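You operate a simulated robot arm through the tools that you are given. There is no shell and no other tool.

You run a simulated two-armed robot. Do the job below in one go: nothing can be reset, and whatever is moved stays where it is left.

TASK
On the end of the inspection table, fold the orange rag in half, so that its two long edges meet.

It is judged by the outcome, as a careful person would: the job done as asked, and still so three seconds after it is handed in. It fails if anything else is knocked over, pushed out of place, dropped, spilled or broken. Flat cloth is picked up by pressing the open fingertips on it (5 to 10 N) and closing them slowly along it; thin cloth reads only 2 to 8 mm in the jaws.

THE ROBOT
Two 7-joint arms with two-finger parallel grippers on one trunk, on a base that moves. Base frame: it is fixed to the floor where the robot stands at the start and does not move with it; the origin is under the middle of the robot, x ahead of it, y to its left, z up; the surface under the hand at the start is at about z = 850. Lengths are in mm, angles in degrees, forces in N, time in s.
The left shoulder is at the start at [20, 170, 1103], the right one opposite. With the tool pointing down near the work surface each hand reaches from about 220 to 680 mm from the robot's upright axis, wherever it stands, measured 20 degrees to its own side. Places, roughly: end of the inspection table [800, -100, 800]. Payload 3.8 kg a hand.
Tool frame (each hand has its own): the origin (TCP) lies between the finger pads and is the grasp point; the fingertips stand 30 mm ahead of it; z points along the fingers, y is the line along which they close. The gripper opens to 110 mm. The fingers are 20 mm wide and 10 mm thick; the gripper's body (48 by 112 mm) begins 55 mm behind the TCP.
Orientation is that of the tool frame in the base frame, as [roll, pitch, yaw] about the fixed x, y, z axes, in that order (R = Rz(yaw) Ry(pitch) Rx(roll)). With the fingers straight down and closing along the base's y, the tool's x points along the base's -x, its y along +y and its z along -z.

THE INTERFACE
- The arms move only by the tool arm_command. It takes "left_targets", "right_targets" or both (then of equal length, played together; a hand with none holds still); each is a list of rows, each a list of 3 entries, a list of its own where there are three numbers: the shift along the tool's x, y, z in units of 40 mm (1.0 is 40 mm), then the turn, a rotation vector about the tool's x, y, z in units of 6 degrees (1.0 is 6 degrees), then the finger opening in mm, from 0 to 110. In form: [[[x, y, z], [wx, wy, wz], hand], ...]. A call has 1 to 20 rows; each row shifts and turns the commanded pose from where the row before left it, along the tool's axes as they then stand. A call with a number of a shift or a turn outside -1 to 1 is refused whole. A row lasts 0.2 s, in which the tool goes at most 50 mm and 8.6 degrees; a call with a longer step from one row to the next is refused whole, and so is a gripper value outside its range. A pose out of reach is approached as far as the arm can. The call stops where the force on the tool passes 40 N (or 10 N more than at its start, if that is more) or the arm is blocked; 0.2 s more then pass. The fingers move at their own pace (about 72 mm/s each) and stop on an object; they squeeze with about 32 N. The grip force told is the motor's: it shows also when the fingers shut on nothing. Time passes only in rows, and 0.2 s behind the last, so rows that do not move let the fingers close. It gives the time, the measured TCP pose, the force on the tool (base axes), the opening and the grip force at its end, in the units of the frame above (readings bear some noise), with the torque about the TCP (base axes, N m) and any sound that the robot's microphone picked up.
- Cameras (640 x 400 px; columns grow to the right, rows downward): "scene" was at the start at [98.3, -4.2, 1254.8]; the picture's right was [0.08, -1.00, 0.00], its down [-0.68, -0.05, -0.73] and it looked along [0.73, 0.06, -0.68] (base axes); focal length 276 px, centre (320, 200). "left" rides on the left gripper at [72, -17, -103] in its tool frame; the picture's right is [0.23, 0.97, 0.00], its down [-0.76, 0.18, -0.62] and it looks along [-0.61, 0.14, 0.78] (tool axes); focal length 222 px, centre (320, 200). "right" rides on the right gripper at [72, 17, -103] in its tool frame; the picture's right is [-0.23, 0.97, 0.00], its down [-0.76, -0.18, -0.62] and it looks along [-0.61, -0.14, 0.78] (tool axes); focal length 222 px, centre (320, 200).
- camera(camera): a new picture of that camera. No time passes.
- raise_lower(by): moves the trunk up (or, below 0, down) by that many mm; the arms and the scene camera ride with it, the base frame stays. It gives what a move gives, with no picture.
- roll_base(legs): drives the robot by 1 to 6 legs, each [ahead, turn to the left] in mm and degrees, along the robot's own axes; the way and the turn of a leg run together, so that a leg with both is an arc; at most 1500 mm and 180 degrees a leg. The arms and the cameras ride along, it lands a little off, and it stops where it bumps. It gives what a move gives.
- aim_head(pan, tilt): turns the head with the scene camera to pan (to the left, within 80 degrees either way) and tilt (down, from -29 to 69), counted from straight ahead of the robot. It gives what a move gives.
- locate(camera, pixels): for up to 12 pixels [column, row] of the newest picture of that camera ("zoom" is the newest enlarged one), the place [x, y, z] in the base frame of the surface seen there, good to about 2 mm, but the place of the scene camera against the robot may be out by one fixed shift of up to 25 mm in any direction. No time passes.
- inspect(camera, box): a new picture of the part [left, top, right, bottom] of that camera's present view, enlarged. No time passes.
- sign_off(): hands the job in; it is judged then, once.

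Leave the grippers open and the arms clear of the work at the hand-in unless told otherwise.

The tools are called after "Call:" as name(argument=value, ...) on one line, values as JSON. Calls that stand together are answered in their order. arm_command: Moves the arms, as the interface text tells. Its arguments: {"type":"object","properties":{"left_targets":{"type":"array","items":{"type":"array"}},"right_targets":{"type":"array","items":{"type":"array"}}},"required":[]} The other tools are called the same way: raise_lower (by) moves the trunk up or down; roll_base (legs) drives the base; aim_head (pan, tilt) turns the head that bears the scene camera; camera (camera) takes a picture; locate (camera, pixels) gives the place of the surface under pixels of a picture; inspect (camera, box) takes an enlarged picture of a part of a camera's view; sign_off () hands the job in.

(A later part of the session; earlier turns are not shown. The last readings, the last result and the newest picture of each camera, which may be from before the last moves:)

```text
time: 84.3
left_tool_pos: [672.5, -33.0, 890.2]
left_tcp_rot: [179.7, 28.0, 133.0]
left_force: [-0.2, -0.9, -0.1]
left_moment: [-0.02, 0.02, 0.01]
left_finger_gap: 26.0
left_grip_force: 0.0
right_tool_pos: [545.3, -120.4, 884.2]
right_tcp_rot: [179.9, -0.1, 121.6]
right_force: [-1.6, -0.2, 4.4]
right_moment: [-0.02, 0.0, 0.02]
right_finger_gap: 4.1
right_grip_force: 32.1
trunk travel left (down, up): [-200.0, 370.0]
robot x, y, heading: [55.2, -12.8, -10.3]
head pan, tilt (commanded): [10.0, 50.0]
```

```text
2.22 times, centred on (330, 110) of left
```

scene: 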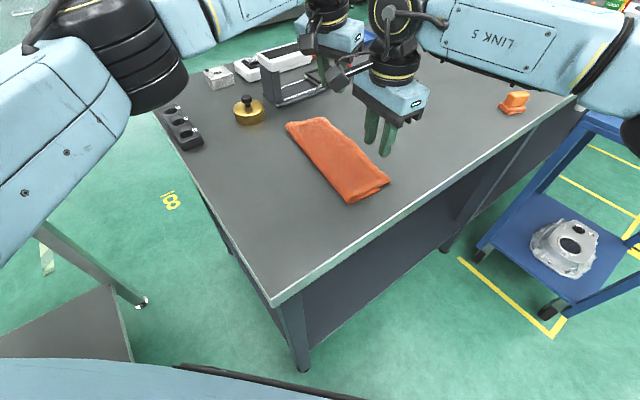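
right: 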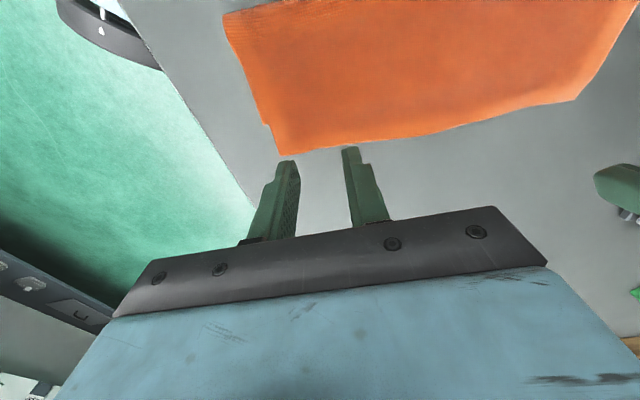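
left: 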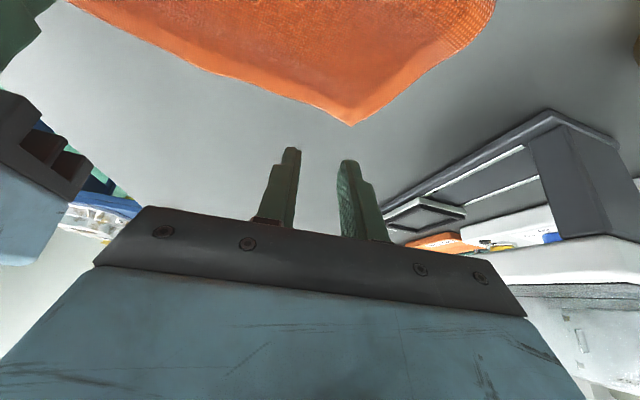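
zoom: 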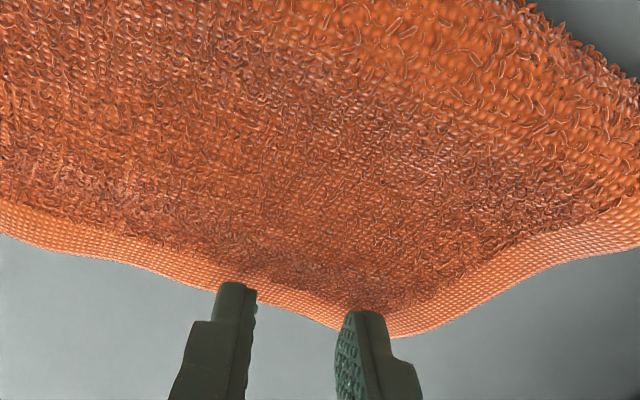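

Good: both left tips are now ~9 mm or more inside the hem. Descend 3 mm.

Call:
arm_command(left_targets=[[[0.0176, 0, 0.033], [0, 0, 0], 26], [[0.0176, 0, 0.033], [0, 0, 0], 26]])

```text
time: 84.9
left_tool_pos: [673.0, -32.6, 885.3]
left_tcp_rot: [179.7, 28.0, 133.0]
left_force: [-0.8, 0.4, 0.6]
left_moment: [-0.01, -0.03, 0.01]
left_finger_gap: 26.1
left_grip_force: 0.1
right_tool_pos: [545.3, -119.8, 884.2]
right_tcp_rot: [179.8, 0.0, 121.5]
right_force: [-0.4, -0.6, 3.6]
right_moment: [-0.03, 0.02, 0.01]
right_finger_gap: 4.4
right_grip_force: 31.8
trunk travel left (down, up): [-200.0, 370.0]
robot x, y, heading: [56.5, -15.1, -10.6]
head pan, tilt (commanded): [10.0, 50.0]
```

Almost touching. Two more millimetres.

Call:
arm_command(left_targets=[[[0.0117, 0, 0.022], [0, 0, 0], 26], [[0.0117, 0, 0.022], [0, 0, 0], 26]])

```text
time: 85.5
left_tool_pos: [673.1, -32.7, 884.9]
left_tcp_rot: [179.6, 28.0, 132.9]
left_force: [-0.9, -0.2, 2.4]
left_moment: [-0.03, -0.01, 0.01]
left_finger_gap: 26.0
left_grip_force: 0.0
right_tool_pos: [544.7, -120.3, 883.5]
right_tcp_rot: [180.0, -0.1, 121.5]
right_force: [-0.1, -0.8, 4.1]
right_moment: [0.01, 0.03, 0.01]
right_finger_gap: 4.3
right_grip_force: 32.1
trunk travel left (down, up): [-200.0, 370.0]
robot x, y, heading: [58.7, -12.0, -10.7]
head pan, tilt (commanded): [10.0, 50.0]
```

2.4 N now; two more millimetres to reach a firm press.

Call:
arm_command(left_targets=[[[0.0117, 0, 0.022], [0, 0, 0], 26], [[0.0117, 0, 0.022], [0, 0, 0], 26]])

```text
time: 86.1
left_tool_pos: [673.9, -31.6, 883.3]
left_tcp_rot: [179.6, 28.1, 133.0]
left_force: [-1.7, 0.4, 9.1]
left_moment: [-0.01, 0.03, 0.01]
left_finger_gap: 26.2
left_grip_force: 0.0
right_tool_pos: [545.1, -119.1, 885.4]
right_tcp_rot: [179.9, 0.0, 121.5]
right_force: [1.2, 0.9, 2.6]
right_moment: [-0.02, -0.03, 0.04]
right_finger_gap: 4.3
right_grip_force: 32.1
trunk travel left (down, up): [-200.0, 370.0]
robot x, y, heading: [59.9, -11.0, -10.4]
head pan, tilt (commanded): [10.0, 50.0]
```

Left presses with 9 N. Now I close the left slowly along the hem.

Call:
arm_command(left_targets=[[[0, 0, 0], [0, 0, 0], 24], [[0, 0, 0], [0, 0, 0], 22], [[0, 0, 0], [0, 0, 0], 20], [[0, 0, 0], [0, 0, 0], 18], [[0, 0, 0], [0, 0, 0], 16], [[0, 0, 0], [0, 0, 0], 14], [[0, 0, 0], [0, 0, 0], 12], [[0, 0, 0], [0, 0, 0], 10], [[0, 0, 0], [0, 0, 0], 8], [[0, 0, 0], [0, 0, 0], 6], [[0, 0, 0], [0, 0, 0], 4], [[0, 0, 0], [0, 0, 0], 2], [[0, 0, 0], [0, 0, 0], 0], [[0, 0, 0], [0, 0, 0], 0]])

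Call:
inspect(camera="left", box=[190, 20, 470, 200])

Call:
inspect(camera="scene", box=[230, 90, 430, 215])

```text
time: 89.1
left_tool_pos: [671.5, -32.3, 883.0]
left_tcp_rot: [179.7, 28.0, 133.0]
left_force: [-3.8, -3.0, 17.8]
left_moment: [-0.21, 0.04, -0.04]
left_finger_gap: 3.5
left_grip_force: 32.6
right_tool_pos: [544.4, -120.0, 884.5]
right_tcp_rot: [179.9, 0.1, 121.6]
right_force: [4.5, 3.0, 1.8]
right_moment: [0.07, -0.13, 0.0]
right_finger_gap: 4.4
right_grip_force: 32.0
trunk travel left (down, up): [-200.0, 370.0]
robot x, y, heading: [57.8, -10.8, -10.4]
head pan, tilt (commanded): [10.0, 50.0]
```

```text
2.22 times, centred on (330, 110) of left
```

zoom: 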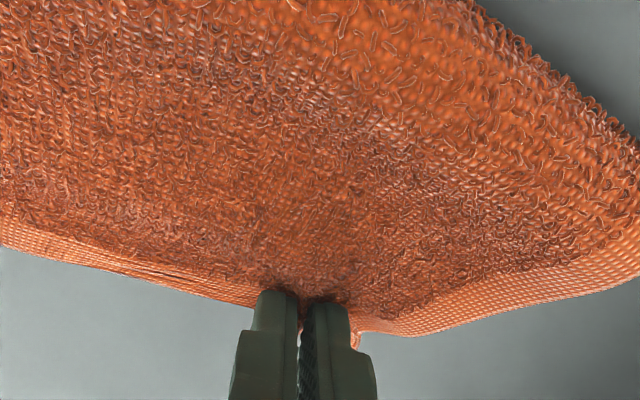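

```text
3.20 times, centred on (330, 152) of scene
```

zoom: 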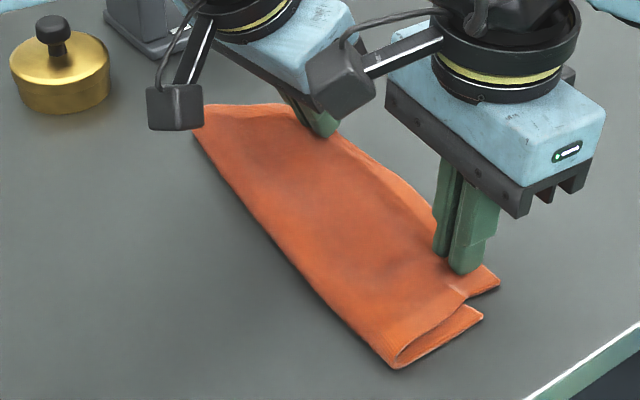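

Both hands hold the hem (3.5 mm and 4.4 mm). I lift both 25 mm gently and look at the lower layer beneath.

Call:
arm_command(left_targets=[[[-0.098, 0, -0.184], [0, 0, 0], 0], [[-0.098, 0, -0.184], [0, 0, 0], 0], [[-0.098, 0, -0.184], [0, 0, 0], 0], [[0, 0, 0], [0, 0, 0], 0]], right_targets=[[[0, 0, -0.208], [0, 0, 0], 0], [[0, 0, -0.208], [0, 0, 0], 0], [[0, 0, -0.208], [0, 0, 0], 0], [[0, 0, 0], [0, 0, 0], 0]])

Call:
camera(camera="left")

Call:
camera(camera="right")

Call:
inspect(camera="scene", box=[230, 90, 430, 215])

```text
time: 90.1
left_tool_pos: [674.6, -32.4, 905.9]
left_tcp_rot: [179.7, 28.0, 133.0]
left_force: [-4.5, -2.8, 0.7]
left_moment: [-0.11, 0.13, -0.09]
left_finger_gap: 3.2
left_grip_force: 32.0
right_tool_pos: [544.6, -120.6, 910.0]
right_tcp_rot: [179.9, -0.1, 121.6]
right_force: [4.2, 2.6, 0.4]
right_moment: [0.08, -0.15, 0.04]
right_finger_gap: 4.4
right_grip_force: 31.7
trunk travel left (down, up): [-200.0, 370.0]
robot x, y, heading: [61.4, -11.3, -10.3]
head pan, tilt (commanded): [10.0, 50.0]
```

```text
taken
```

left: 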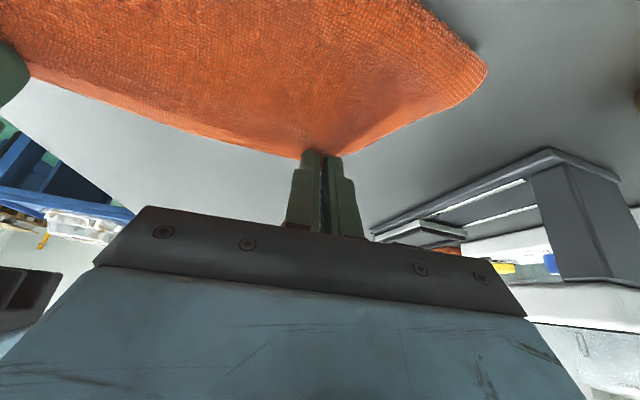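

```text
taken
```

right: 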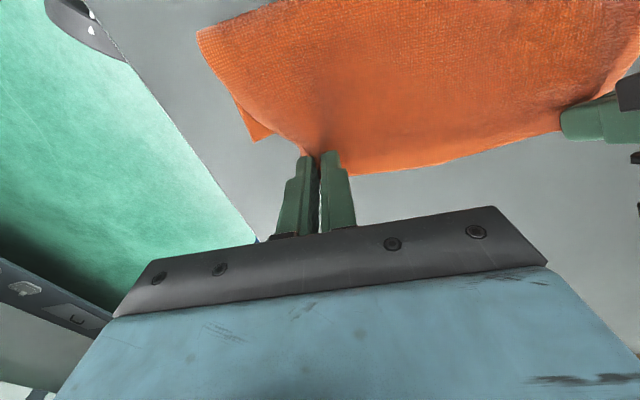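

```text
3.20 times, centred on (330, 152) of scene
```

zoom: 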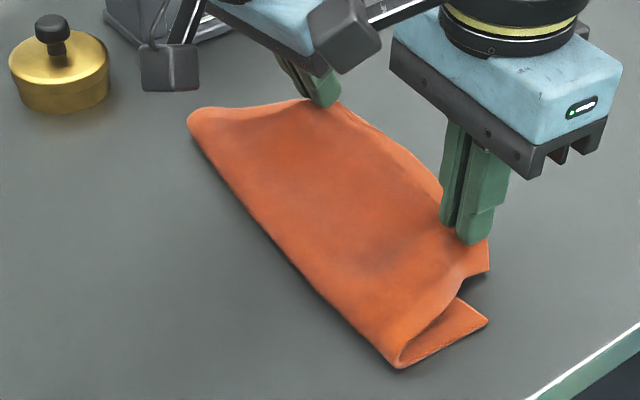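

The lower layer stays put (its corner C visible at (487,321) in the zoom). I now peel the hem up and back by 40 mm (rising 35 mm) so the fold can roll out, then look for the lower edge.

Call:
arm_command(left_targets=[[[0.114, 0.05, -0.308], [0, 0, 0], 0], [[0.114, 0.05, -0.308], [0, 0, 0], 0], [[0.114, 0.05, -0.308], [0, 0, 0], 0], [[0.114, 0.05, -0.308], [0, 0, 0], 0], [[0, 0, 0], [0, 0, 0], 0]], right_targets=[[[0.25, 0, -0.219], [0, 0, 0], 0], [[0.25, 0, -0.219], [0, 0, 0], 0], [[0.25, 0, -0.219], [0, 0, 0], 0], [[0.25, 0, -0.219], [0, 0, 0], 0], [[0, 0, 0], [0, 0, 0], 0]])

Call:
camera(camera="left")

Call:
camera(camera="right")

Call:
camera(camera="scene")

```text
time: 91.3
left_tool_pos: [652.6, 3.2, 943.0]
left_tcp_rot: [179.7, 27.9, 133.1]
left_force: [-3.8, -2.5, -0.3]
left_moment: [-0.05, 0.11, -0.06]
left_finger_gap: 3.4
left_grip_force: 32.7
right_tool_pos: [525.6, -85.4, 943.9]
right_tcp_rot: [-180.0, 0.0, 121.6]
right_force: [3.7, 1.8, 0.5]
right_moment: [0.07, -0.1, 0.01]
right_finger_gap: 4.2
right_grip_force: 32.0
trunk travel left (down, up): [-200.0, 370.0]
robot x, y, heading: [56.8, -12.9, -10.1]
head pan, tilt (commanded): [10.0, 50.0]
```

```text
taken
```

left: 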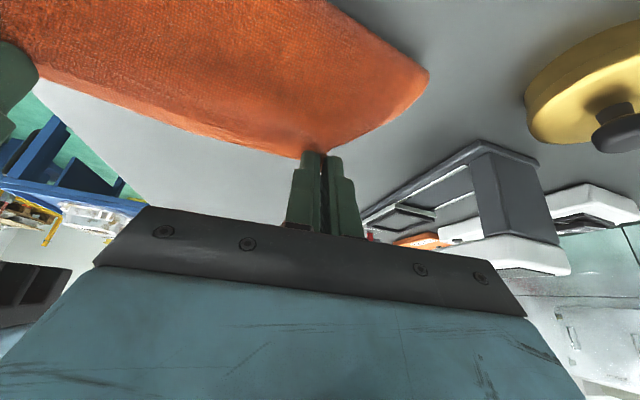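

```text
taken
```

right: 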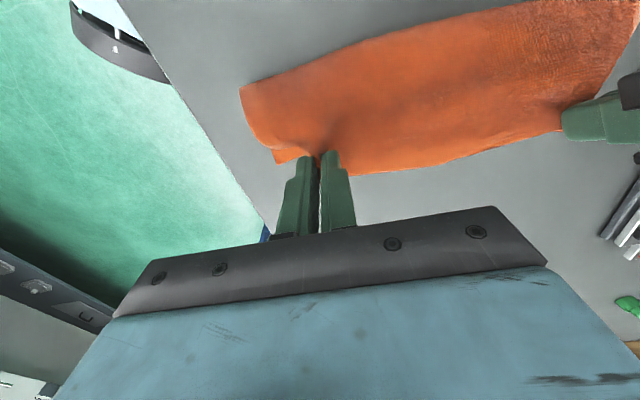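

```text
taken
```

scene: 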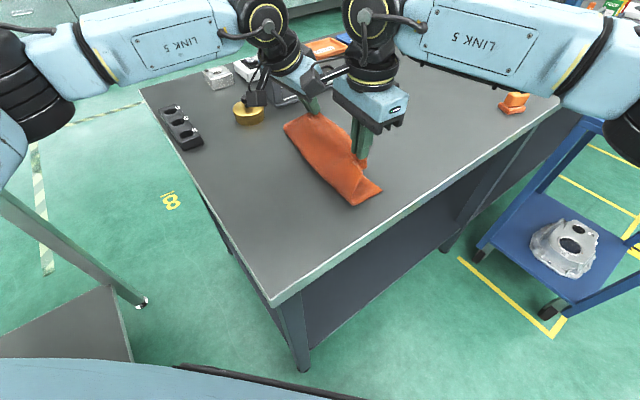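

Call:
inspect(camera="scene", box=[250, 95, 410, 215])

Call:
locate(camera="scene", pixels=[[380, 190], [354, 205], [286, 124], [320, 165]])

Call:
inspect(camera="right", box=[220, 0, 640, 240])

```text
3.33 times, centred on (330, 155) of scene
```

zoom: 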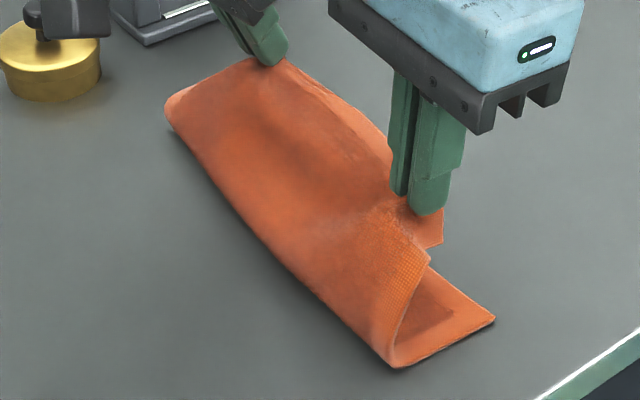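

```text
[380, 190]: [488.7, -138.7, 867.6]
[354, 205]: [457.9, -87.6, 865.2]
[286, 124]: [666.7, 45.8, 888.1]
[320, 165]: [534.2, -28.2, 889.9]
```

```text
1.52 times, centred on (430, 120) of right
```

zoom: 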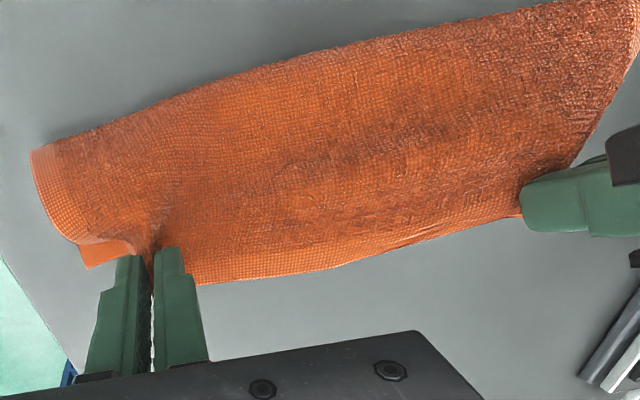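

The fold sits too close to C–B (lower part only ~60 mm). To roll the bend back, I carry the held hem a further 50 mm back toward the fold side, slightly lower, so the loop rolls outward; then I'll lay it forward again.

Call:
arm_command(left_targets=[[[0.235, 0.05, -0.08], [0, 0, 0], 0], [[0.235, 0.05, -0.08], [0, 0, 0], 0], [[0.235, 0.05, -0.08], [0, 0, 0], 0], [[0.235, 0.05, -0.08], [0, 0, 0], 0], [[0.235, 0.05, -0.08], [0, 0, 0], 0], [[0, 0, 0], [0, 0, 0], 0]], right_targets=[[[0.25, 0, 0.04], [0, 0, 0], 0], [[0.25, 0, 0.04], [0, 0, 0], 0], [[0.25, 0, 0.04], [0, 0, 0], 0], [[0.25, 0, 0.04], [0, 0, 0], 0], [[0.25, 0, 0.04], [0, 0, 0], 0], [[0, 0, 0], [0, 0, 0], 0]])

Call:
inspect(camera="scene", box=[250, 95, 410, 215])

Call:
camera(camera="right")

Call:
camera(camera="left")

```text
time: 92.7
left_tool_pos: [626.3, 44.6, 933.1]
left_tcp_rot: [179.7, 28.0, 132.9]
left_force: [-3.2, -1.6, 0.1]
left_moment: [-0.04, 0.12, -0.07]
left_finger_gap: 3.2
left_grip_force: 31.9
right_tool_pos: [499.4, -43.0, 936.5]
right_tcp_rot: [179.9, 0.0, 121.6]
right_force: [3.2, 1.9, 0.2]
right_moment: [0.05, -0.06, -0.02]
right_finger_gap: 4.3
right_grip_force: 32.4
trunk travel left (down, up): [-200.0, 370.0]
robot x, y, heading: [59.0, -12.3, -10.1]
head pan, tilt (commanded): [10.0, 50.0]
```

```text
3.33 times, centred on (330, 155) of scene
```

zoom: 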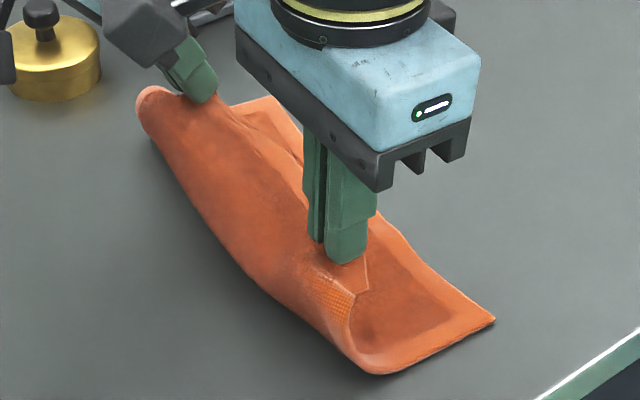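

```text
taken
```

right: 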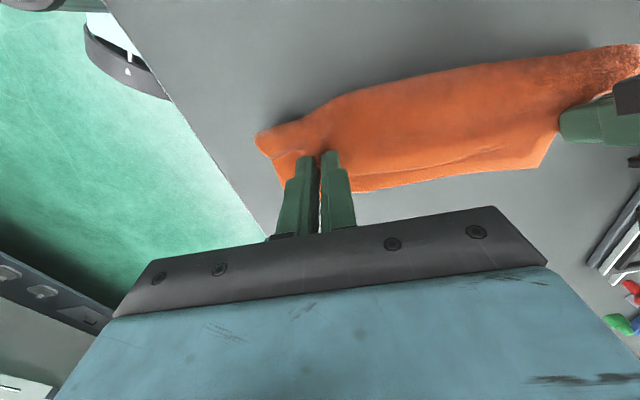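

```text
taken
```

left: 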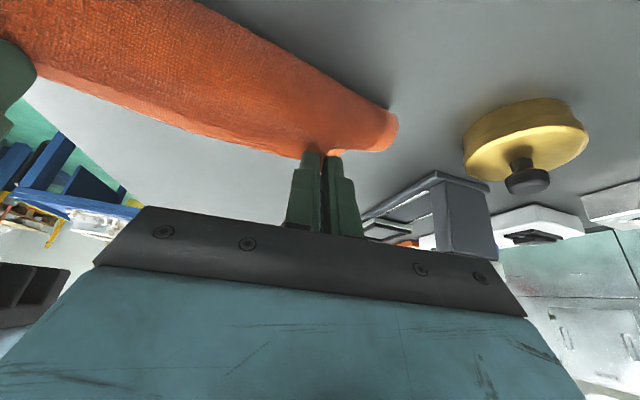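

The bend has rolled outward nicely and the lower layer is visible. I locate the lower edge: in the right picture from (360,190) to B at (540,167), and in the zoom C at (494,320), B near (275,98).

Call:
locate(camera="right", pixels=[[360, 189], [400, 184], [450, 177], [500, 171], [537, 166], [548, 148]])

Call:
locate(camera="zoom", pixels=[[492, 319], [375, 370], [275, 100], [300, 130], [430, 260], [150, 135], [330, 345]])

Call:
inspect(camera="right", box=[240, 20, 640, 260])

```text
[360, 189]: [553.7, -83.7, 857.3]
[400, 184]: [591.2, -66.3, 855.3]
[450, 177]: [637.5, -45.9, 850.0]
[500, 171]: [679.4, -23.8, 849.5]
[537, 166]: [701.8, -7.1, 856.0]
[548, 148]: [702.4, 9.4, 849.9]
```

```text
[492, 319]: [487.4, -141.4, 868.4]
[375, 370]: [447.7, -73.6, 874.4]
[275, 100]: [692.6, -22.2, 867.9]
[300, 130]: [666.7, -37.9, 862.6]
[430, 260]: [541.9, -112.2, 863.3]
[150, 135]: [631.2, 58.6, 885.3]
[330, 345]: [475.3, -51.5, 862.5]
```

```text
1.60 times, centred on (440, 140) of right
```

zoom: 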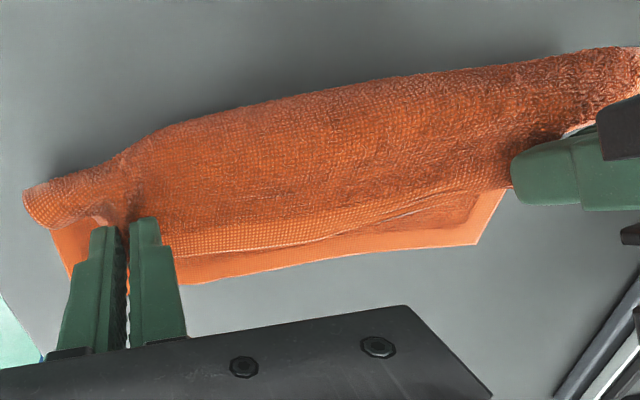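

Lower edge now C(495,-128) – B(702,-9), bend about 80 mm behind it: almost a true half. I lay the hem forward again along an arc, 7 of 9 steps, then check.

Call:
arm_command(left_targets=[[[-0.214, -0.047, 0.029], [0, 0, 0], 0], [[-0.191, -0.047, 0.073], [0, 0, 0], 0], [[-0.1555, -0.047, 0.1395], [0, 0, 0], 0], [[-0.132, -0.047, 0.1835], [0, 0, 0], 0], [[-0.1085, -0.047, 0.228], [0, 0, 0], 0], [[-0.063, -0.041, 0.26], [0, 0, 0], 0], [[-0.017, -0.0355, 0.292], [0, 0, 0], 0], [[0, 0, 0], [0, 0, 0], 0]], right_targets=[[[-0.2, -0.006, -0.075], [0, 0, 0], 0], [[-0.2, -0.006, -0.025], [0, 0, 0], 0], [[-0.2, -0.006, 0.05], [0, 0, 0], 0], [[-0.2, -0.006, 0.1], [0, 0, 0], 0], [[-0.2, -0.006, 0.15], [0, 0, 0], 0], [[-0.175, -0.005, 0.2], [0, 0, 0], 0], [[-0.15, -0.004, 0.25], [0, 0, 0], 0], [[0, 0, 0], [0, 0, 0], 0]])

Call:
inspect(camera="scene", box=[250, 95, 410, 215])

Call:
inspect(camera="right", box=[240, 0, 640, 240])

Call:
inspect(camera="left", box=[90, 0, 490, 240])

```text
time: 94.5
left_tool_pos: [653.6, -2.3, 907.6]
left_tcp_rot: [179.7, 27.9, 133.0]
left_force: [-2.7, -1.4, 0.8]
left_moment: [-0.07, 0.09, -0.04]
left_finger_gap: 3.4
left_grip_force: 31.7
right_tool_pos: [524.2, -87.7, 910.5]
right_tcp_rot: [179.9, 0.0, 121.6]
right_force: [3.0, 1.2, -0.3]
right_moment: [0.04, -0.07, 0.05]
right_finger_gap: 4.3
right_grip_force: 32.3
trunk travel left (down, up): [-200.0, 370.0]
robot x, y, heading: [55.9, -10.8, -10.1]
head pan, tilt (commanded): [10.0, 50.0]
```

```text
3.33 times, centred on (330, 155) of scene
```

zoom: 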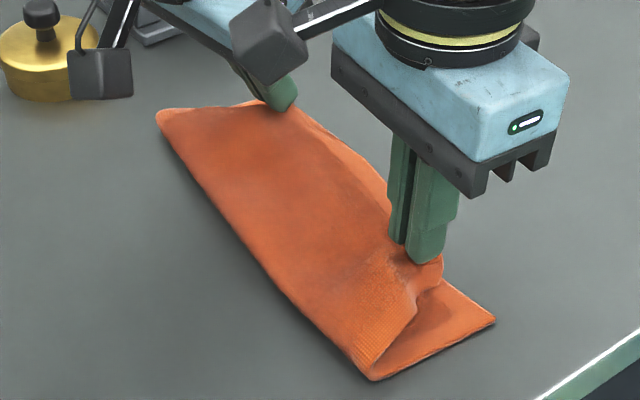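

```text
1.60 times, centred on (440, 120) of right
```

zoom: 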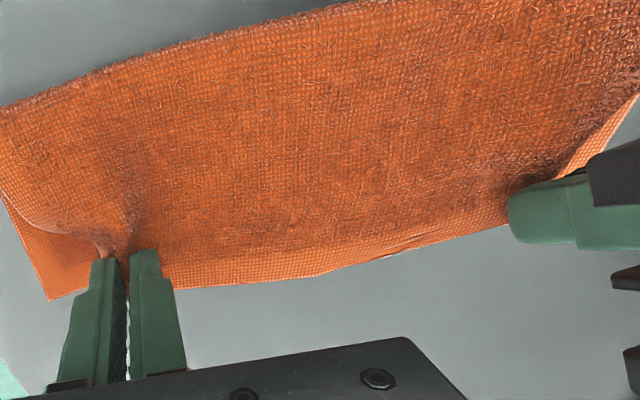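

```text
1.60 times, centred on (290, 120) of left
```

zoom: 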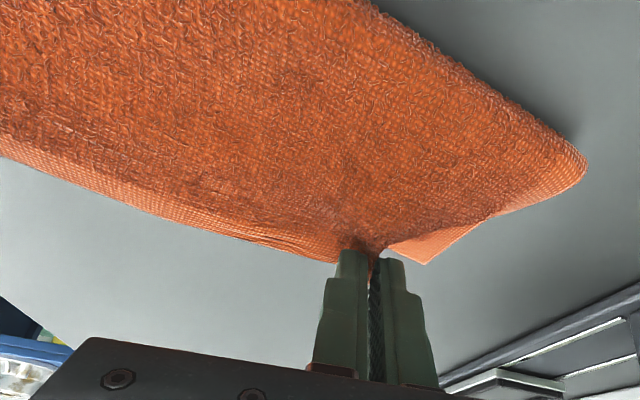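

Very good: the sheet lies over with the bend well back. Remaining: right ≈8 mm, left ≈7 mm outward while lowering to the stack (~10 mm above table).

Call:
arm_command(left_targets=[[[-0.003, -0.0255, 0.228], [0, 0, 0], 0], [[0.033, -0.014, 0.192], [0, 0, 0], 0], [[0, 0, 0], [0, 0, 0], 0]], right_targets=[[[-0.125, 0, 0.25], [0, 0, 0], 0], [[-0.075, 0, 0.2375], [0, 0, 0], 0], [[0, 0, 0], [0, 0, 0], 0]])

Call:
inspect(camera="scene", box=[250, 95, 410, 215])

Call:
inspect(camera="right", box=[240, 0, 640, 240])

Call:
inspect(camera="left", box=[90, 0, 490, 240])

```text
time: 95.3
left_tool_pos: [657.3, -8.9, 893.0]
left_tcp_rot: [179.6, 28.0, 133.0]
left_force: [-3.5, -2.1, 0.6]
left_moment: [-0.08, 0.13, -0.08]
left_finger_gap: 2.9
left_grip_force: 31.8
right_tool_pos: [529.0, -94.0, 891.0]
right_tcp_rot: [180.0, 0.0, 121.6]
right_force: [2.3, 2.3, 2.4]
right_moment: [0.1, -0.09, 0.05]
right_finger_gap: 4.2
right_grip_force: 31.9
trunk travel left (down, up): [-200.0, 370.0]
robot x, y, heading: [61.9, -11.0, -10.1]
head pan, tilt (commanded): [10.0, 50.0]
```

```text
3.33 times, centred on (330, 155) of scene
```

zoom: 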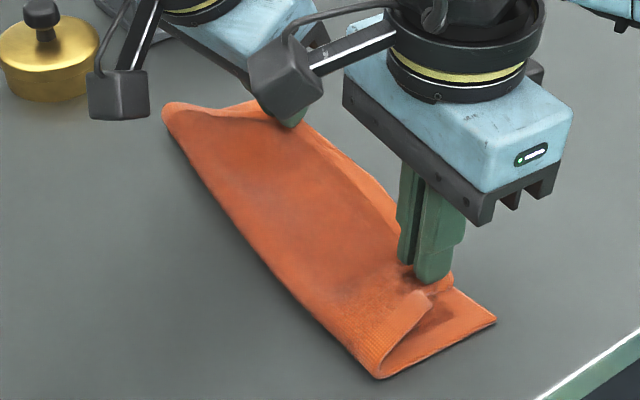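

```text
1.60 times, centred on (440, 120) of right
```

zoom: 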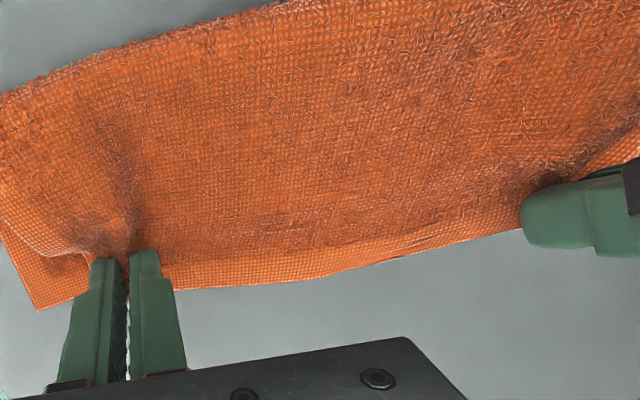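

```text
1.60 times, centred on (290, 120) of left
```

zoom: 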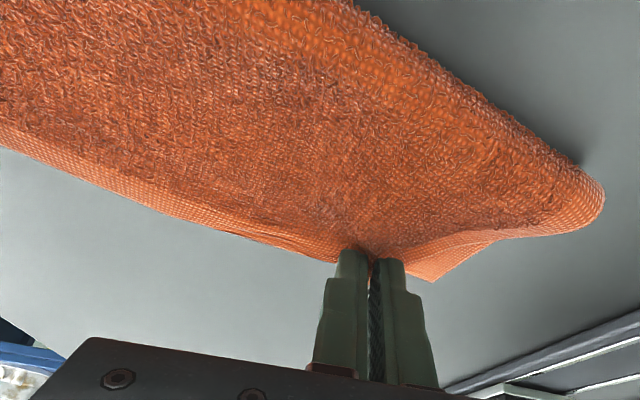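

Pinch points are at the intended offsets from the lower edge (right 13 mm, left 18 mm inside). I open both hands slowly and let the hem down.

Call:
arm_command(left_targets=[[[0, 0, 0], [0, 0, 0], 5], [[0, 0, 0], [0, 0, 0], 8], [[0, 0, 0], [0, 0, 0], 11], [[0, 0, 0], [0, 0, 0], 14], [[0, 0, 0], [0, 0, 0], 18], [[0, 0, 0], [0, 0, 0], 22], [[0, 0, 0], [0, 0, 0], 26], [[0, 0, 0], [0, 0, 0], 26]], right_targets=[[[0, 0, 0], [0, 0, 0], 6], [[0, 0, 0], [0, 0, 0], 9], [[0, 0, 0], [0, 0, 0], 12], [[0, 0, 0], [0, 0, 0], 16], [[0, 0, 0], [0, 0, 0], 20], [[0, 0, 0], [0, 0, 0], 24], [[0, 0, 0], [0, 0, 0], 28], [[0, 0, 0], [0, 0, 0], 28]])

Call:
inspect(camera="scene", box=[250, 95, 410, 215])

Call:
inspect(camera="right", box=[240, 0, 640, 240])

Call:
inspect(camera="left", box=[90, 0, 490, 240])

```text
time: 97.1
left_tool_pos: [657.7, -8.9, 893.4]
left_tcp_rot: [179.7, 27.9, 133.0]
left_force: [-0.2, -0.5, -0.2]
left_moment: [0.0, -0.01, -0.01]
left_finger_gap: 25.8
left_grip_force: 0.1
right_tool_pos: [528.5, -95.0, 890.4]
right_tcp_rot: [179.9, 0.0, 121.6]
right_force: [0.7, 0.1, 1.8]
right_moment: [0.02, 0.0, -0.02]
right_finger_gap: 27.9
right_grip_force: 0.0
trunk travel left (down, up): [-200.0, 370.0]
robot x, y, heading: [58.1, -11.7, -10.1]
head pan, tilt (commanded): [10.0, 50.0]
```

```text
3.33 times, centred on (330, 155) of scene
```

zoom: 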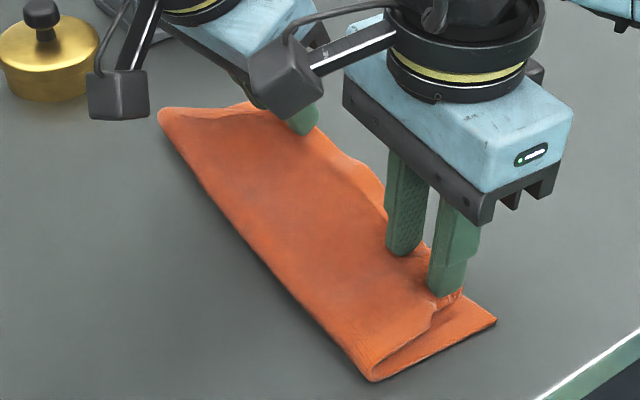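

```text
1.60 times, centred on (440, 120) of right
```

zoom: 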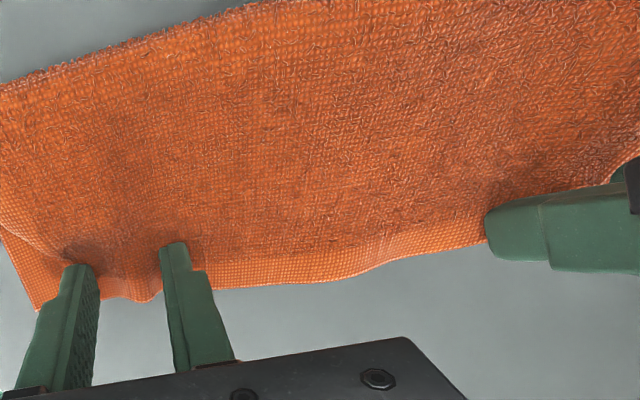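

```text
1.60 times, centred on (290, 120) of left
```

zoom: 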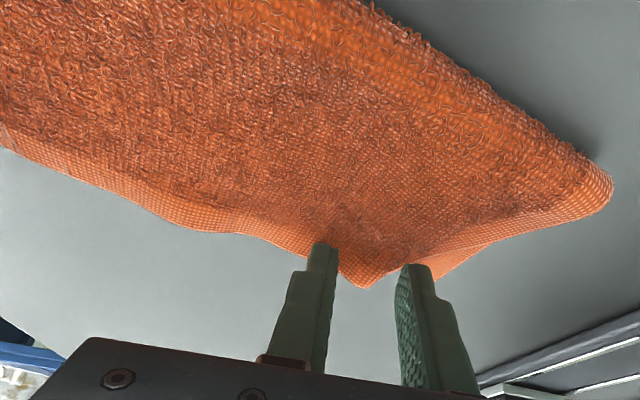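

Released cleanly, the hem lies outward this time. I withdraw both hands along their axes 80 mm and take a look.

Call:
arm_command(left_targets=[[[0, 0, -0.25], [0, 0, 0], 26], [[0, 0, -0.5], [0, 0, 0], 26], [[0, 0, -0.75], [0, 0, 0], 26], [[0, 0, -0.75], [0, 0, 0], 26]], right_targets=[[[0, 0, -0.25], [0, 0, 0], 28], [[0, 0, -0.5], [0, 0, 0], 28], [[0, 0, -0.75], [0, 0, 0], 28], [[0, 0, -0.75], [0, 0, 0], 28]])

Call:
inspect(camera="scene", box=[250, 95, 410, 215])

Call:
camera(camera="right")

Call:
camera(camera="left")

```text
time: 98.1
left_tool_pos: [628.0, 22.5, 972.8]
left_tcp_rot: [179.6, 27.9, 132.9]
left_force: [0.2, 0.1, 1.2]
left_moment: [-0.02, 0.03, 0.03]
left_finger_gap: 26.2
left_grip_force: 0.0
right_tool_pos: [529.0, -95.9, 980.6]
right_tcp_rot: [180.0, 0.0, 121.6]
right_force: [-0.4, -0.5, -0.2]
right_moment: [0.0, -0.01, 0.0]
right_finger_gap: 27.8
right_grip_force: 0.0
trunk travel left (down, up): [-200.0, 370.0]
robot x, y, heading: [59.5, -9.8, -10.4]
head pan, tilt (commanded): [10.0, 50.0]
```

```text
3.33 times, centred on (330, 155) of scene
```

zoom: 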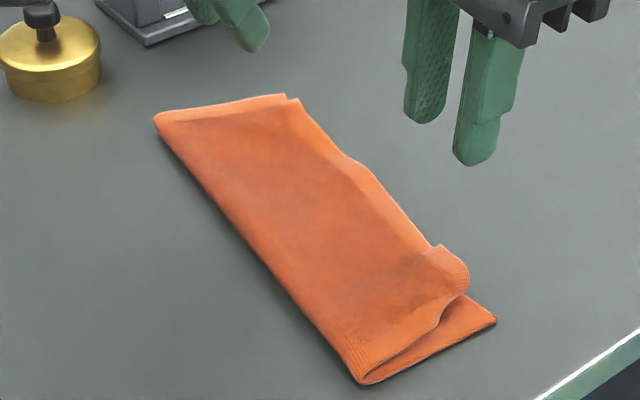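

```text
taken
```

right: 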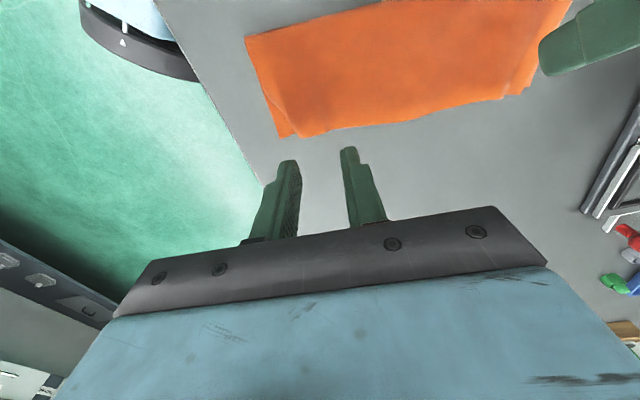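

```text
taken
```

left: 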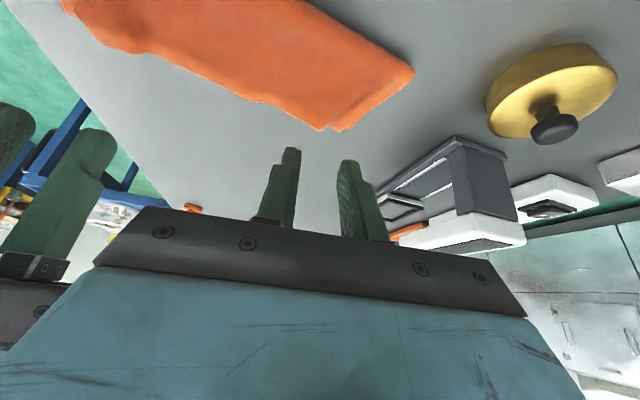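

Nearly there. Enlarged views show the details: top-layer corner at C looks gathered. I zoom in.

Call:
inspect(camera="right", box=[230, 0, 590, 160])

Call:
inspect(camera="left", box=[60, 0, 440, 160])

Call:
inspect(camera="scene", box=[330, 150, 410, 215])

```text
1.78 times, centred on (410, 80) of right
```

zoom: 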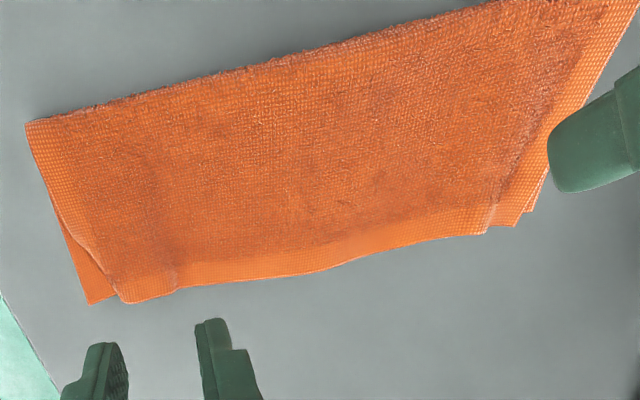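

```text
1.68 times, centred on (250, 80) of left
```

zoom: 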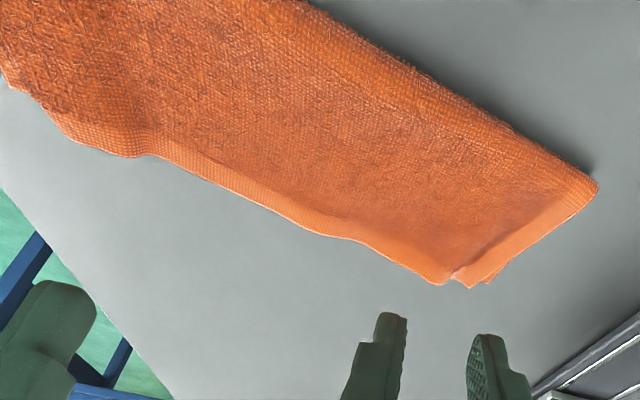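

```text
6.15 times, centred on (370, 182) of scene
```

zoom: 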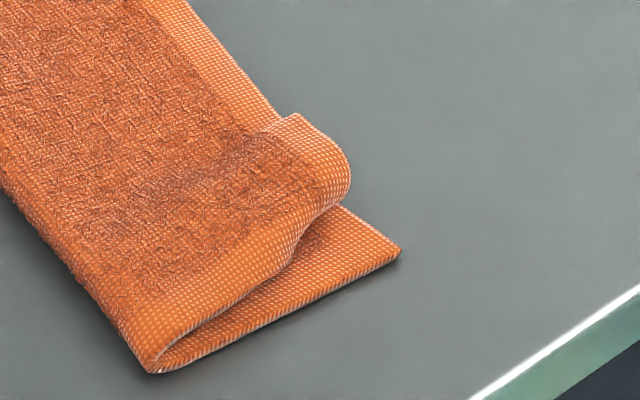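

I measure the corners: lower C at (281,138), top corner near (300,136), mid edge (421,114), B' (503,98), lower B (529,87) in the right view.

Call:
locate(camera="right", pixels=[[282, 136], [300, 134], [360, 124], [421, 113], [470, 103], [500, 97], [527, 87], [517, 94], [247, 38], [350, 12], [290, 115], [320, 129]])

Call:
locate(camera="zoom", pixels=[[396, 252], [345, 195], [300, 120], [270, 105], [155, 365], [230, 60], [290, 265], [320, 150]])

Call:
locate(camera="left", pixels=[[319, 129], [338, 130], [350, 122], [412, 72], [270, 103], [200, 78], [130, 52], [95, 35]])

```text
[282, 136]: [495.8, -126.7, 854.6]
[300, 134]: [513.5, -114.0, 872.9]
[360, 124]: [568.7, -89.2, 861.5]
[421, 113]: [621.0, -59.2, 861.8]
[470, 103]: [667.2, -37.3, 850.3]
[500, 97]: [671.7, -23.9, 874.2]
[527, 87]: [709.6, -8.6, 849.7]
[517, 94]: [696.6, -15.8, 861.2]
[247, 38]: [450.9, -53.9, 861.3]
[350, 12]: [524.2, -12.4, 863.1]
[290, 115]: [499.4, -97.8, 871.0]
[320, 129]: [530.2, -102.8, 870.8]
```

```text
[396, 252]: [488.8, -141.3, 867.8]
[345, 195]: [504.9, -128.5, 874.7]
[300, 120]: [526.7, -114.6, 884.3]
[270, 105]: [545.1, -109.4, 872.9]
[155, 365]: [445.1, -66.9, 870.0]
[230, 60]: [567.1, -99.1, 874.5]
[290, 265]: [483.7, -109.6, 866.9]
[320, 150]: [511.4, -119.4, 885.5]
```

```text
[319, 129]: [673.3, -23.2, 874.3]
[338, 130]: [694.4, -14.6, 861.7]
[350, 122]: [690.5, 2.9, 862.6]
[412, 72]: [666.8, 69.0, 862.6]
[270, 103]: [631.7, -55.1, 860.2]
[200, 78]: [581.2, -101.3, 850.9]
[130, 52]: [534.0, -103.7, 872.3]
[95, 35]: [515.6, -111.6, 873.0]
```

Measured: fold is now central (lower layer ≈ 87 mm) and the mid edges meet within ~3 mm, but each top corner is drawn in ~16–20 mm along the edge, with small bumps where I pinched. I'll smooth these out: straddle the bump near C with the right fingers, press lightly and spread. Going down to just above it first.

Call:
arm_command(right_targets=[[[0.027, -0.03, 0.7], [0, 0, 0], 24], [[0.027, -0.03, 0.7], [0, 0, 0], 24], [[0.027, -0.03, 0.6], [0, 0, 0], 24], [[0, 0, 0], [0, 0, 0], 24]])

Call:
inspect(camera="right", box=[190, 20, 470, 200])

Call:
inspect(camera="scene", box=[330, 150, 410, 215])

```text
time: 99.1
left_tool_pos: [628.1, 22.3, 972.3]
left_tcp_rot: [179.8, 27.8, 133.0]
left_force: [0.7, 0.7, 0.0]
left_moment: [-0.01, 0.0, 0.05]
left_finger_gap: 25.8
left_grip_force: 0.0
right_tool_pos: [524.0, -92.2, 899.4]
right_tcp_rot: [180.0, 0.0, 121.6]
right_force: [-0.4, 0.2, 0.6]
right_moment: [-0.03, 0.0, -0.04]
right_finger_gap: 24.1
right_grip_force: 0.1
trunk travel left (down, up): [-200.0, 370.0]
robot x, y, heading: [58.8, -9.3, -10.5]
head pan, tilt (commanded): [10.0, 50.0]
```

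```text
2.22 times, centred on (330, 110) of right
```

zoom: 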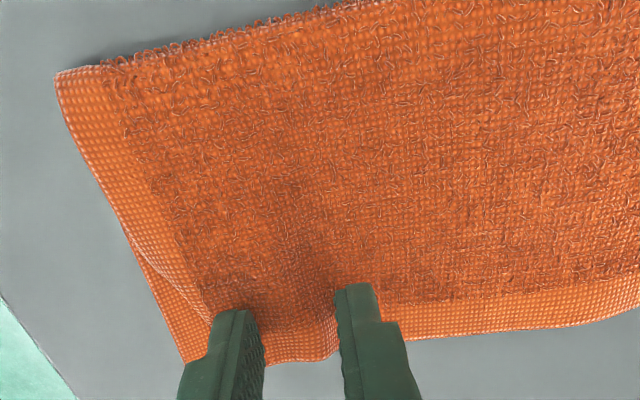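

```text
6.15 times, centred on (370, 182) of scene
```

zoom: 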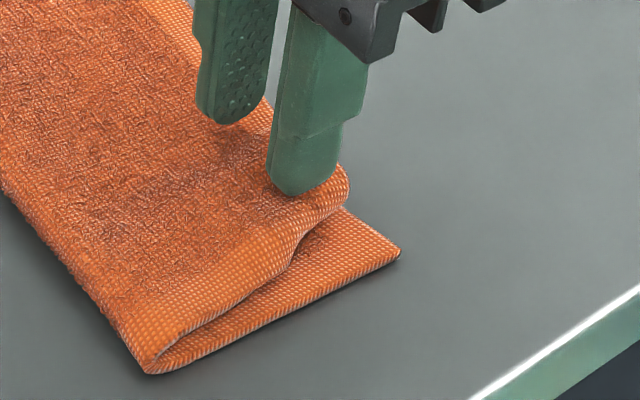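

Near finger is on the end hem of the top layer, far finger beyond the bump. Down 5 mm and read the force.

Call:
arm_command(right_targets=[[[0, 0, 0.075], [0, 0, 0], 24], [[0, 0, 0.05], [0, 0, 0], 24]])

```text
time: 99.7
left_tool_pos: [628.4, 22.2, 971.9]
left_tcp_rot: [179.7, 27.9, 133.1]
left_force: [-0.3, -1.0, 0.4]
left_moment: [-0.01, 0.0, 0.0]
left_finger_gap: 26.1
left_grip_force: 0.1
right_tool_pos: [523.2, -93.9, 894.0]
right_tcp_rot: [179.9, 0.0, 121.6]
right_force: [-0.3, -0.2, 0.2]
right_moment: [0.02, 0.03, 0.0]
right_finger_gap: 24.0
right_grip_force: 0.0
trunk travel left (down, up): [-200.0, 370.0]
robot x, y, heading: [58.9, -11.1, -10.0]
head pan, tilt (commanded): [10.0, 50.0]
```

Still no force. Another 4 mm.

Call:
arm_command(right_targets=[[[0, 0, 0.05], [0, 0, 0], 24], [[0, 0, 0.05], [0, 0, 0], 24]])

```text
time: 100.3
left_tool_pos: [626.9, 22.1, 973.1]
left_tcp_rot: [179.6, 27.9, 132.9]
left_force: [0.1, -0.1, 0.0]
left_moment: [0.0, -0.01, 0.01]
left_finger_gap: 25.9
left_grip_force: 0.0
right_tool_pos: [524.0, -94.9, 890.5]
right_tcp_rot: [179.9, 0.0, 121.5]
right_force: [0.4, -0.5, 1.3]
right_moment: [-0.04, 0.0, -0.03]
right_finger_gap: 24.2
right_grip_force: 0.1
trunk travel left (down, up): [-200.0, 370.0]
robot x, y, heading: [55.8, -11.8, -10.3]
head pan, tilt (commanded): [10.0, 50.0]
```

1.3 N contact. Two more millimetres.

Call:
arm_command(right_targets=[[[0, 0, 0.025], [0, 0, 0], 24], [[0, 0, 0.025], [0, 0, 0], 24]])

Call:
inspect(camera="scene", box=[330, 150, 410, 215])

```text
time: 100.9
left_tool_pos: [627.4, 21.7, 972.7]
left_tcp_rot: [179.6, 27.9, 133.0]
left_force: [0.5, -0.3, 1.0]
left_moment: [0.01, 0.01, -0.01]
left_finger_gap: 25.8
left_grip_force: 0.0
right_tool_pos: [524.4, -93.5, 888.3]
right_tcp_rot: [179.9, 0.1, 121.7]
right_force: [-0.7, 0.0, 2.1]
right_moment: [-0.05, 0.05, -0.02]
right_finger_gap: 23.8
right_grip_force: 0.0
trunk travel left (down, up): [-200.0, 370.0]
robot x, y, heading: [56.5, -10.8, -10.3]
head pan, tilt (commanded): [10.0, 50.0]
```

```text
6.15 times, centred on (370, 182) of scene
```

zoom: 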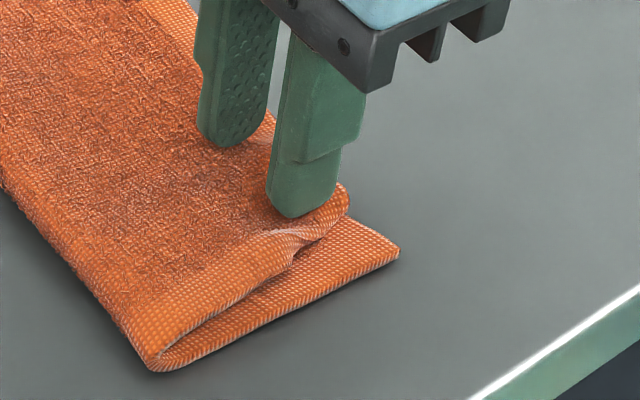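

The near finger sits on the hem by C'. I press 1.5 mm more, then spread the fingers, shifting so that only the near finger moves ~20 mm outward (toward C).

Call:
arm_command(right_targets=[[[0, 0, 0.0375], [0, 0, 0], 24], [[0, -0.0375, 0], [0, 0, 0], 27], [[0, -0.0375, 0], [0, 0, 0], 30], [[0, -0.0375, 0], [0, 0, 0], 33], [[0, -0.0375, 0], [0, 0, 0], 36], [[0, -0.0375, 0], [0, 0, 0], 39], [[0, -0.0375, 0], [0, 0, 0], 42], [[0, -0.0375, 0], [0, 0, 0], 45], [[0, 0, 0], [0, 0, 0], 45]])

Call:
inspect(camera="scene", box=[330, 150, 410, 215])

Call:
inspect(camera="right", box=[190, 20, 470, 200])

```text
time: 102.9
left_tool_pos: [628.5, 21.2, 971.9]
left_tcp_rot: [179.8, 27.9, 133.0]
left_force: [0.2, 0.4, -0.8]
left_moment: [0.0, 0.0, 0.0]
left_finger_gap: 25.8
left_grip_force: 0.0
right_tool_pos: [514.6, -99.8, 887.7]
right_tcp_rot: [-180.0, 0.0, 121.5]
right_force: [1.6, 0.9, 4.6]
right_moment: [-0.02, 0.0, -0.01]
right_finger_gap: 42.8
right_grip_force: 0.0
trunk travel left (down, up): [-200.0, 370.0]
robot x, y, heading: [56.7, -5.3, -10.0]
head pan, tilt (commanded): [10.0, 50.0]
```

```text
6.15 times, centred on (370, 182) of scene
```

zoom: 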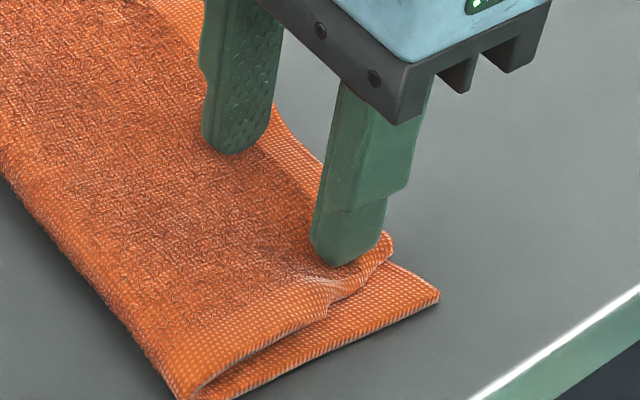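

```text
2.22 times, centred on (330, 110) of right
```

zoom: 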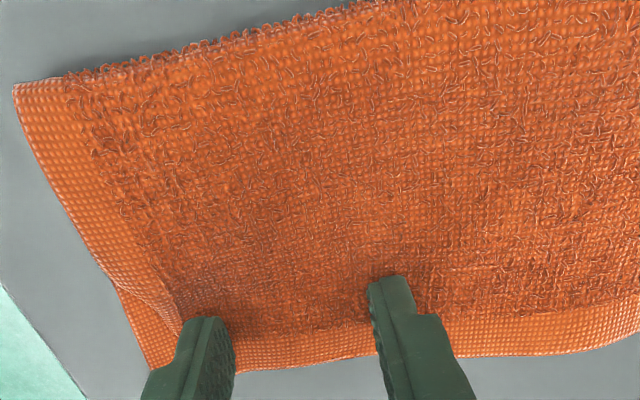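

The press dragged that end of both layers ~15 mm along, but the bump between the fingers is flattened. I lift the right hand and re-measure.

Call:
arm_command(right_targets=[[[0, 0, -0.3], [0, 0, 0], 43], [[0, 0, -0.9], [0, 0, 0], 43], [[0, 0, -0.9], [0, 0, 0], 43], [[0, 0, 0], [0, 0, 0], 43]])

Call:
inspect(camera="right", box=[200, 0, 560, 200])

Call:
inspect(camera="scene", box=[260, 110, 420, 220])

Call:
inspect(camera="left", box=[60, 0, 440, 160])

```text
time: 103.9
left_tool_pos: [628.2, 21.7, 973.2]
left_tcp_rot: [179.7, 27.9, 132.9]
left_force: [0.2, 0.2, 0.8]
left_moment: [-0.01, -0.02, -0.04]
left_finger_gap: 26.0
left_grip_force: 0.0
right_tool_pos: [516.6, -98.4, 974.4]
right_tcp_rot: [180.0, 0.0, 121.6]
right_force: [-0.5, 0.4, -0.2]
right_moment: [-0.03, -0.01, -0.01]
right_finger_gap: 43.0
right_grip_force: 0.1
trunk travel left (down, up): [-200.0, 370.0]
robot x, y, heading: [60.2, -12.7, -10.3]
head pan, tilt (commanded): [10.0, 50.0]
```

```text
1.78 times, centred on (380, 100) of right
```

zoom: 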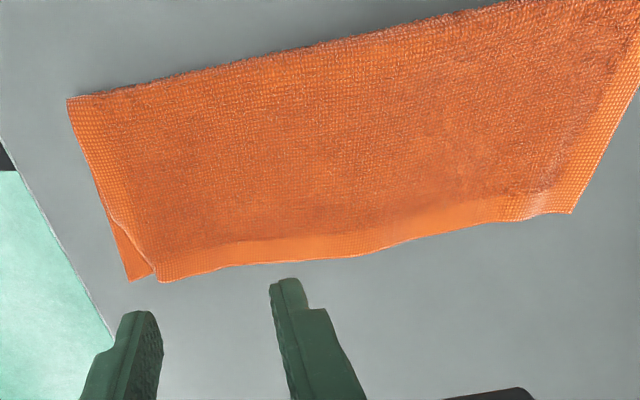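

```text
3.64 times, centred on (340, 165) of scene
```

zoom: 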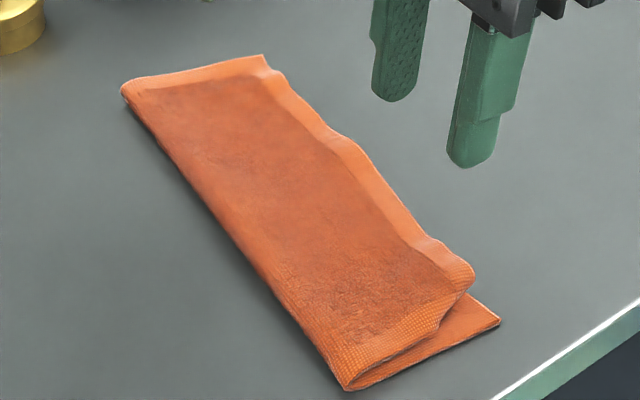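

```text
1.68 times, centred on (250, 80) of left
```

zoom: 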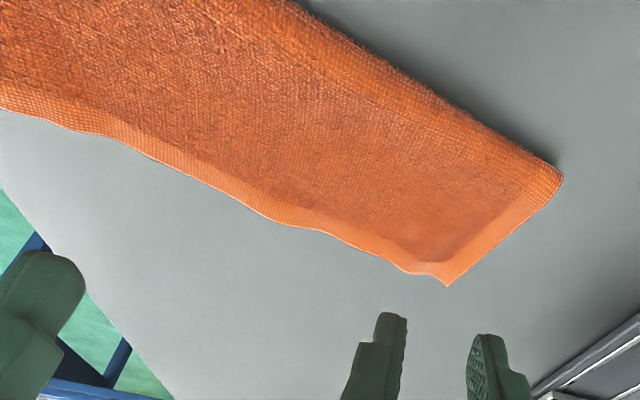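

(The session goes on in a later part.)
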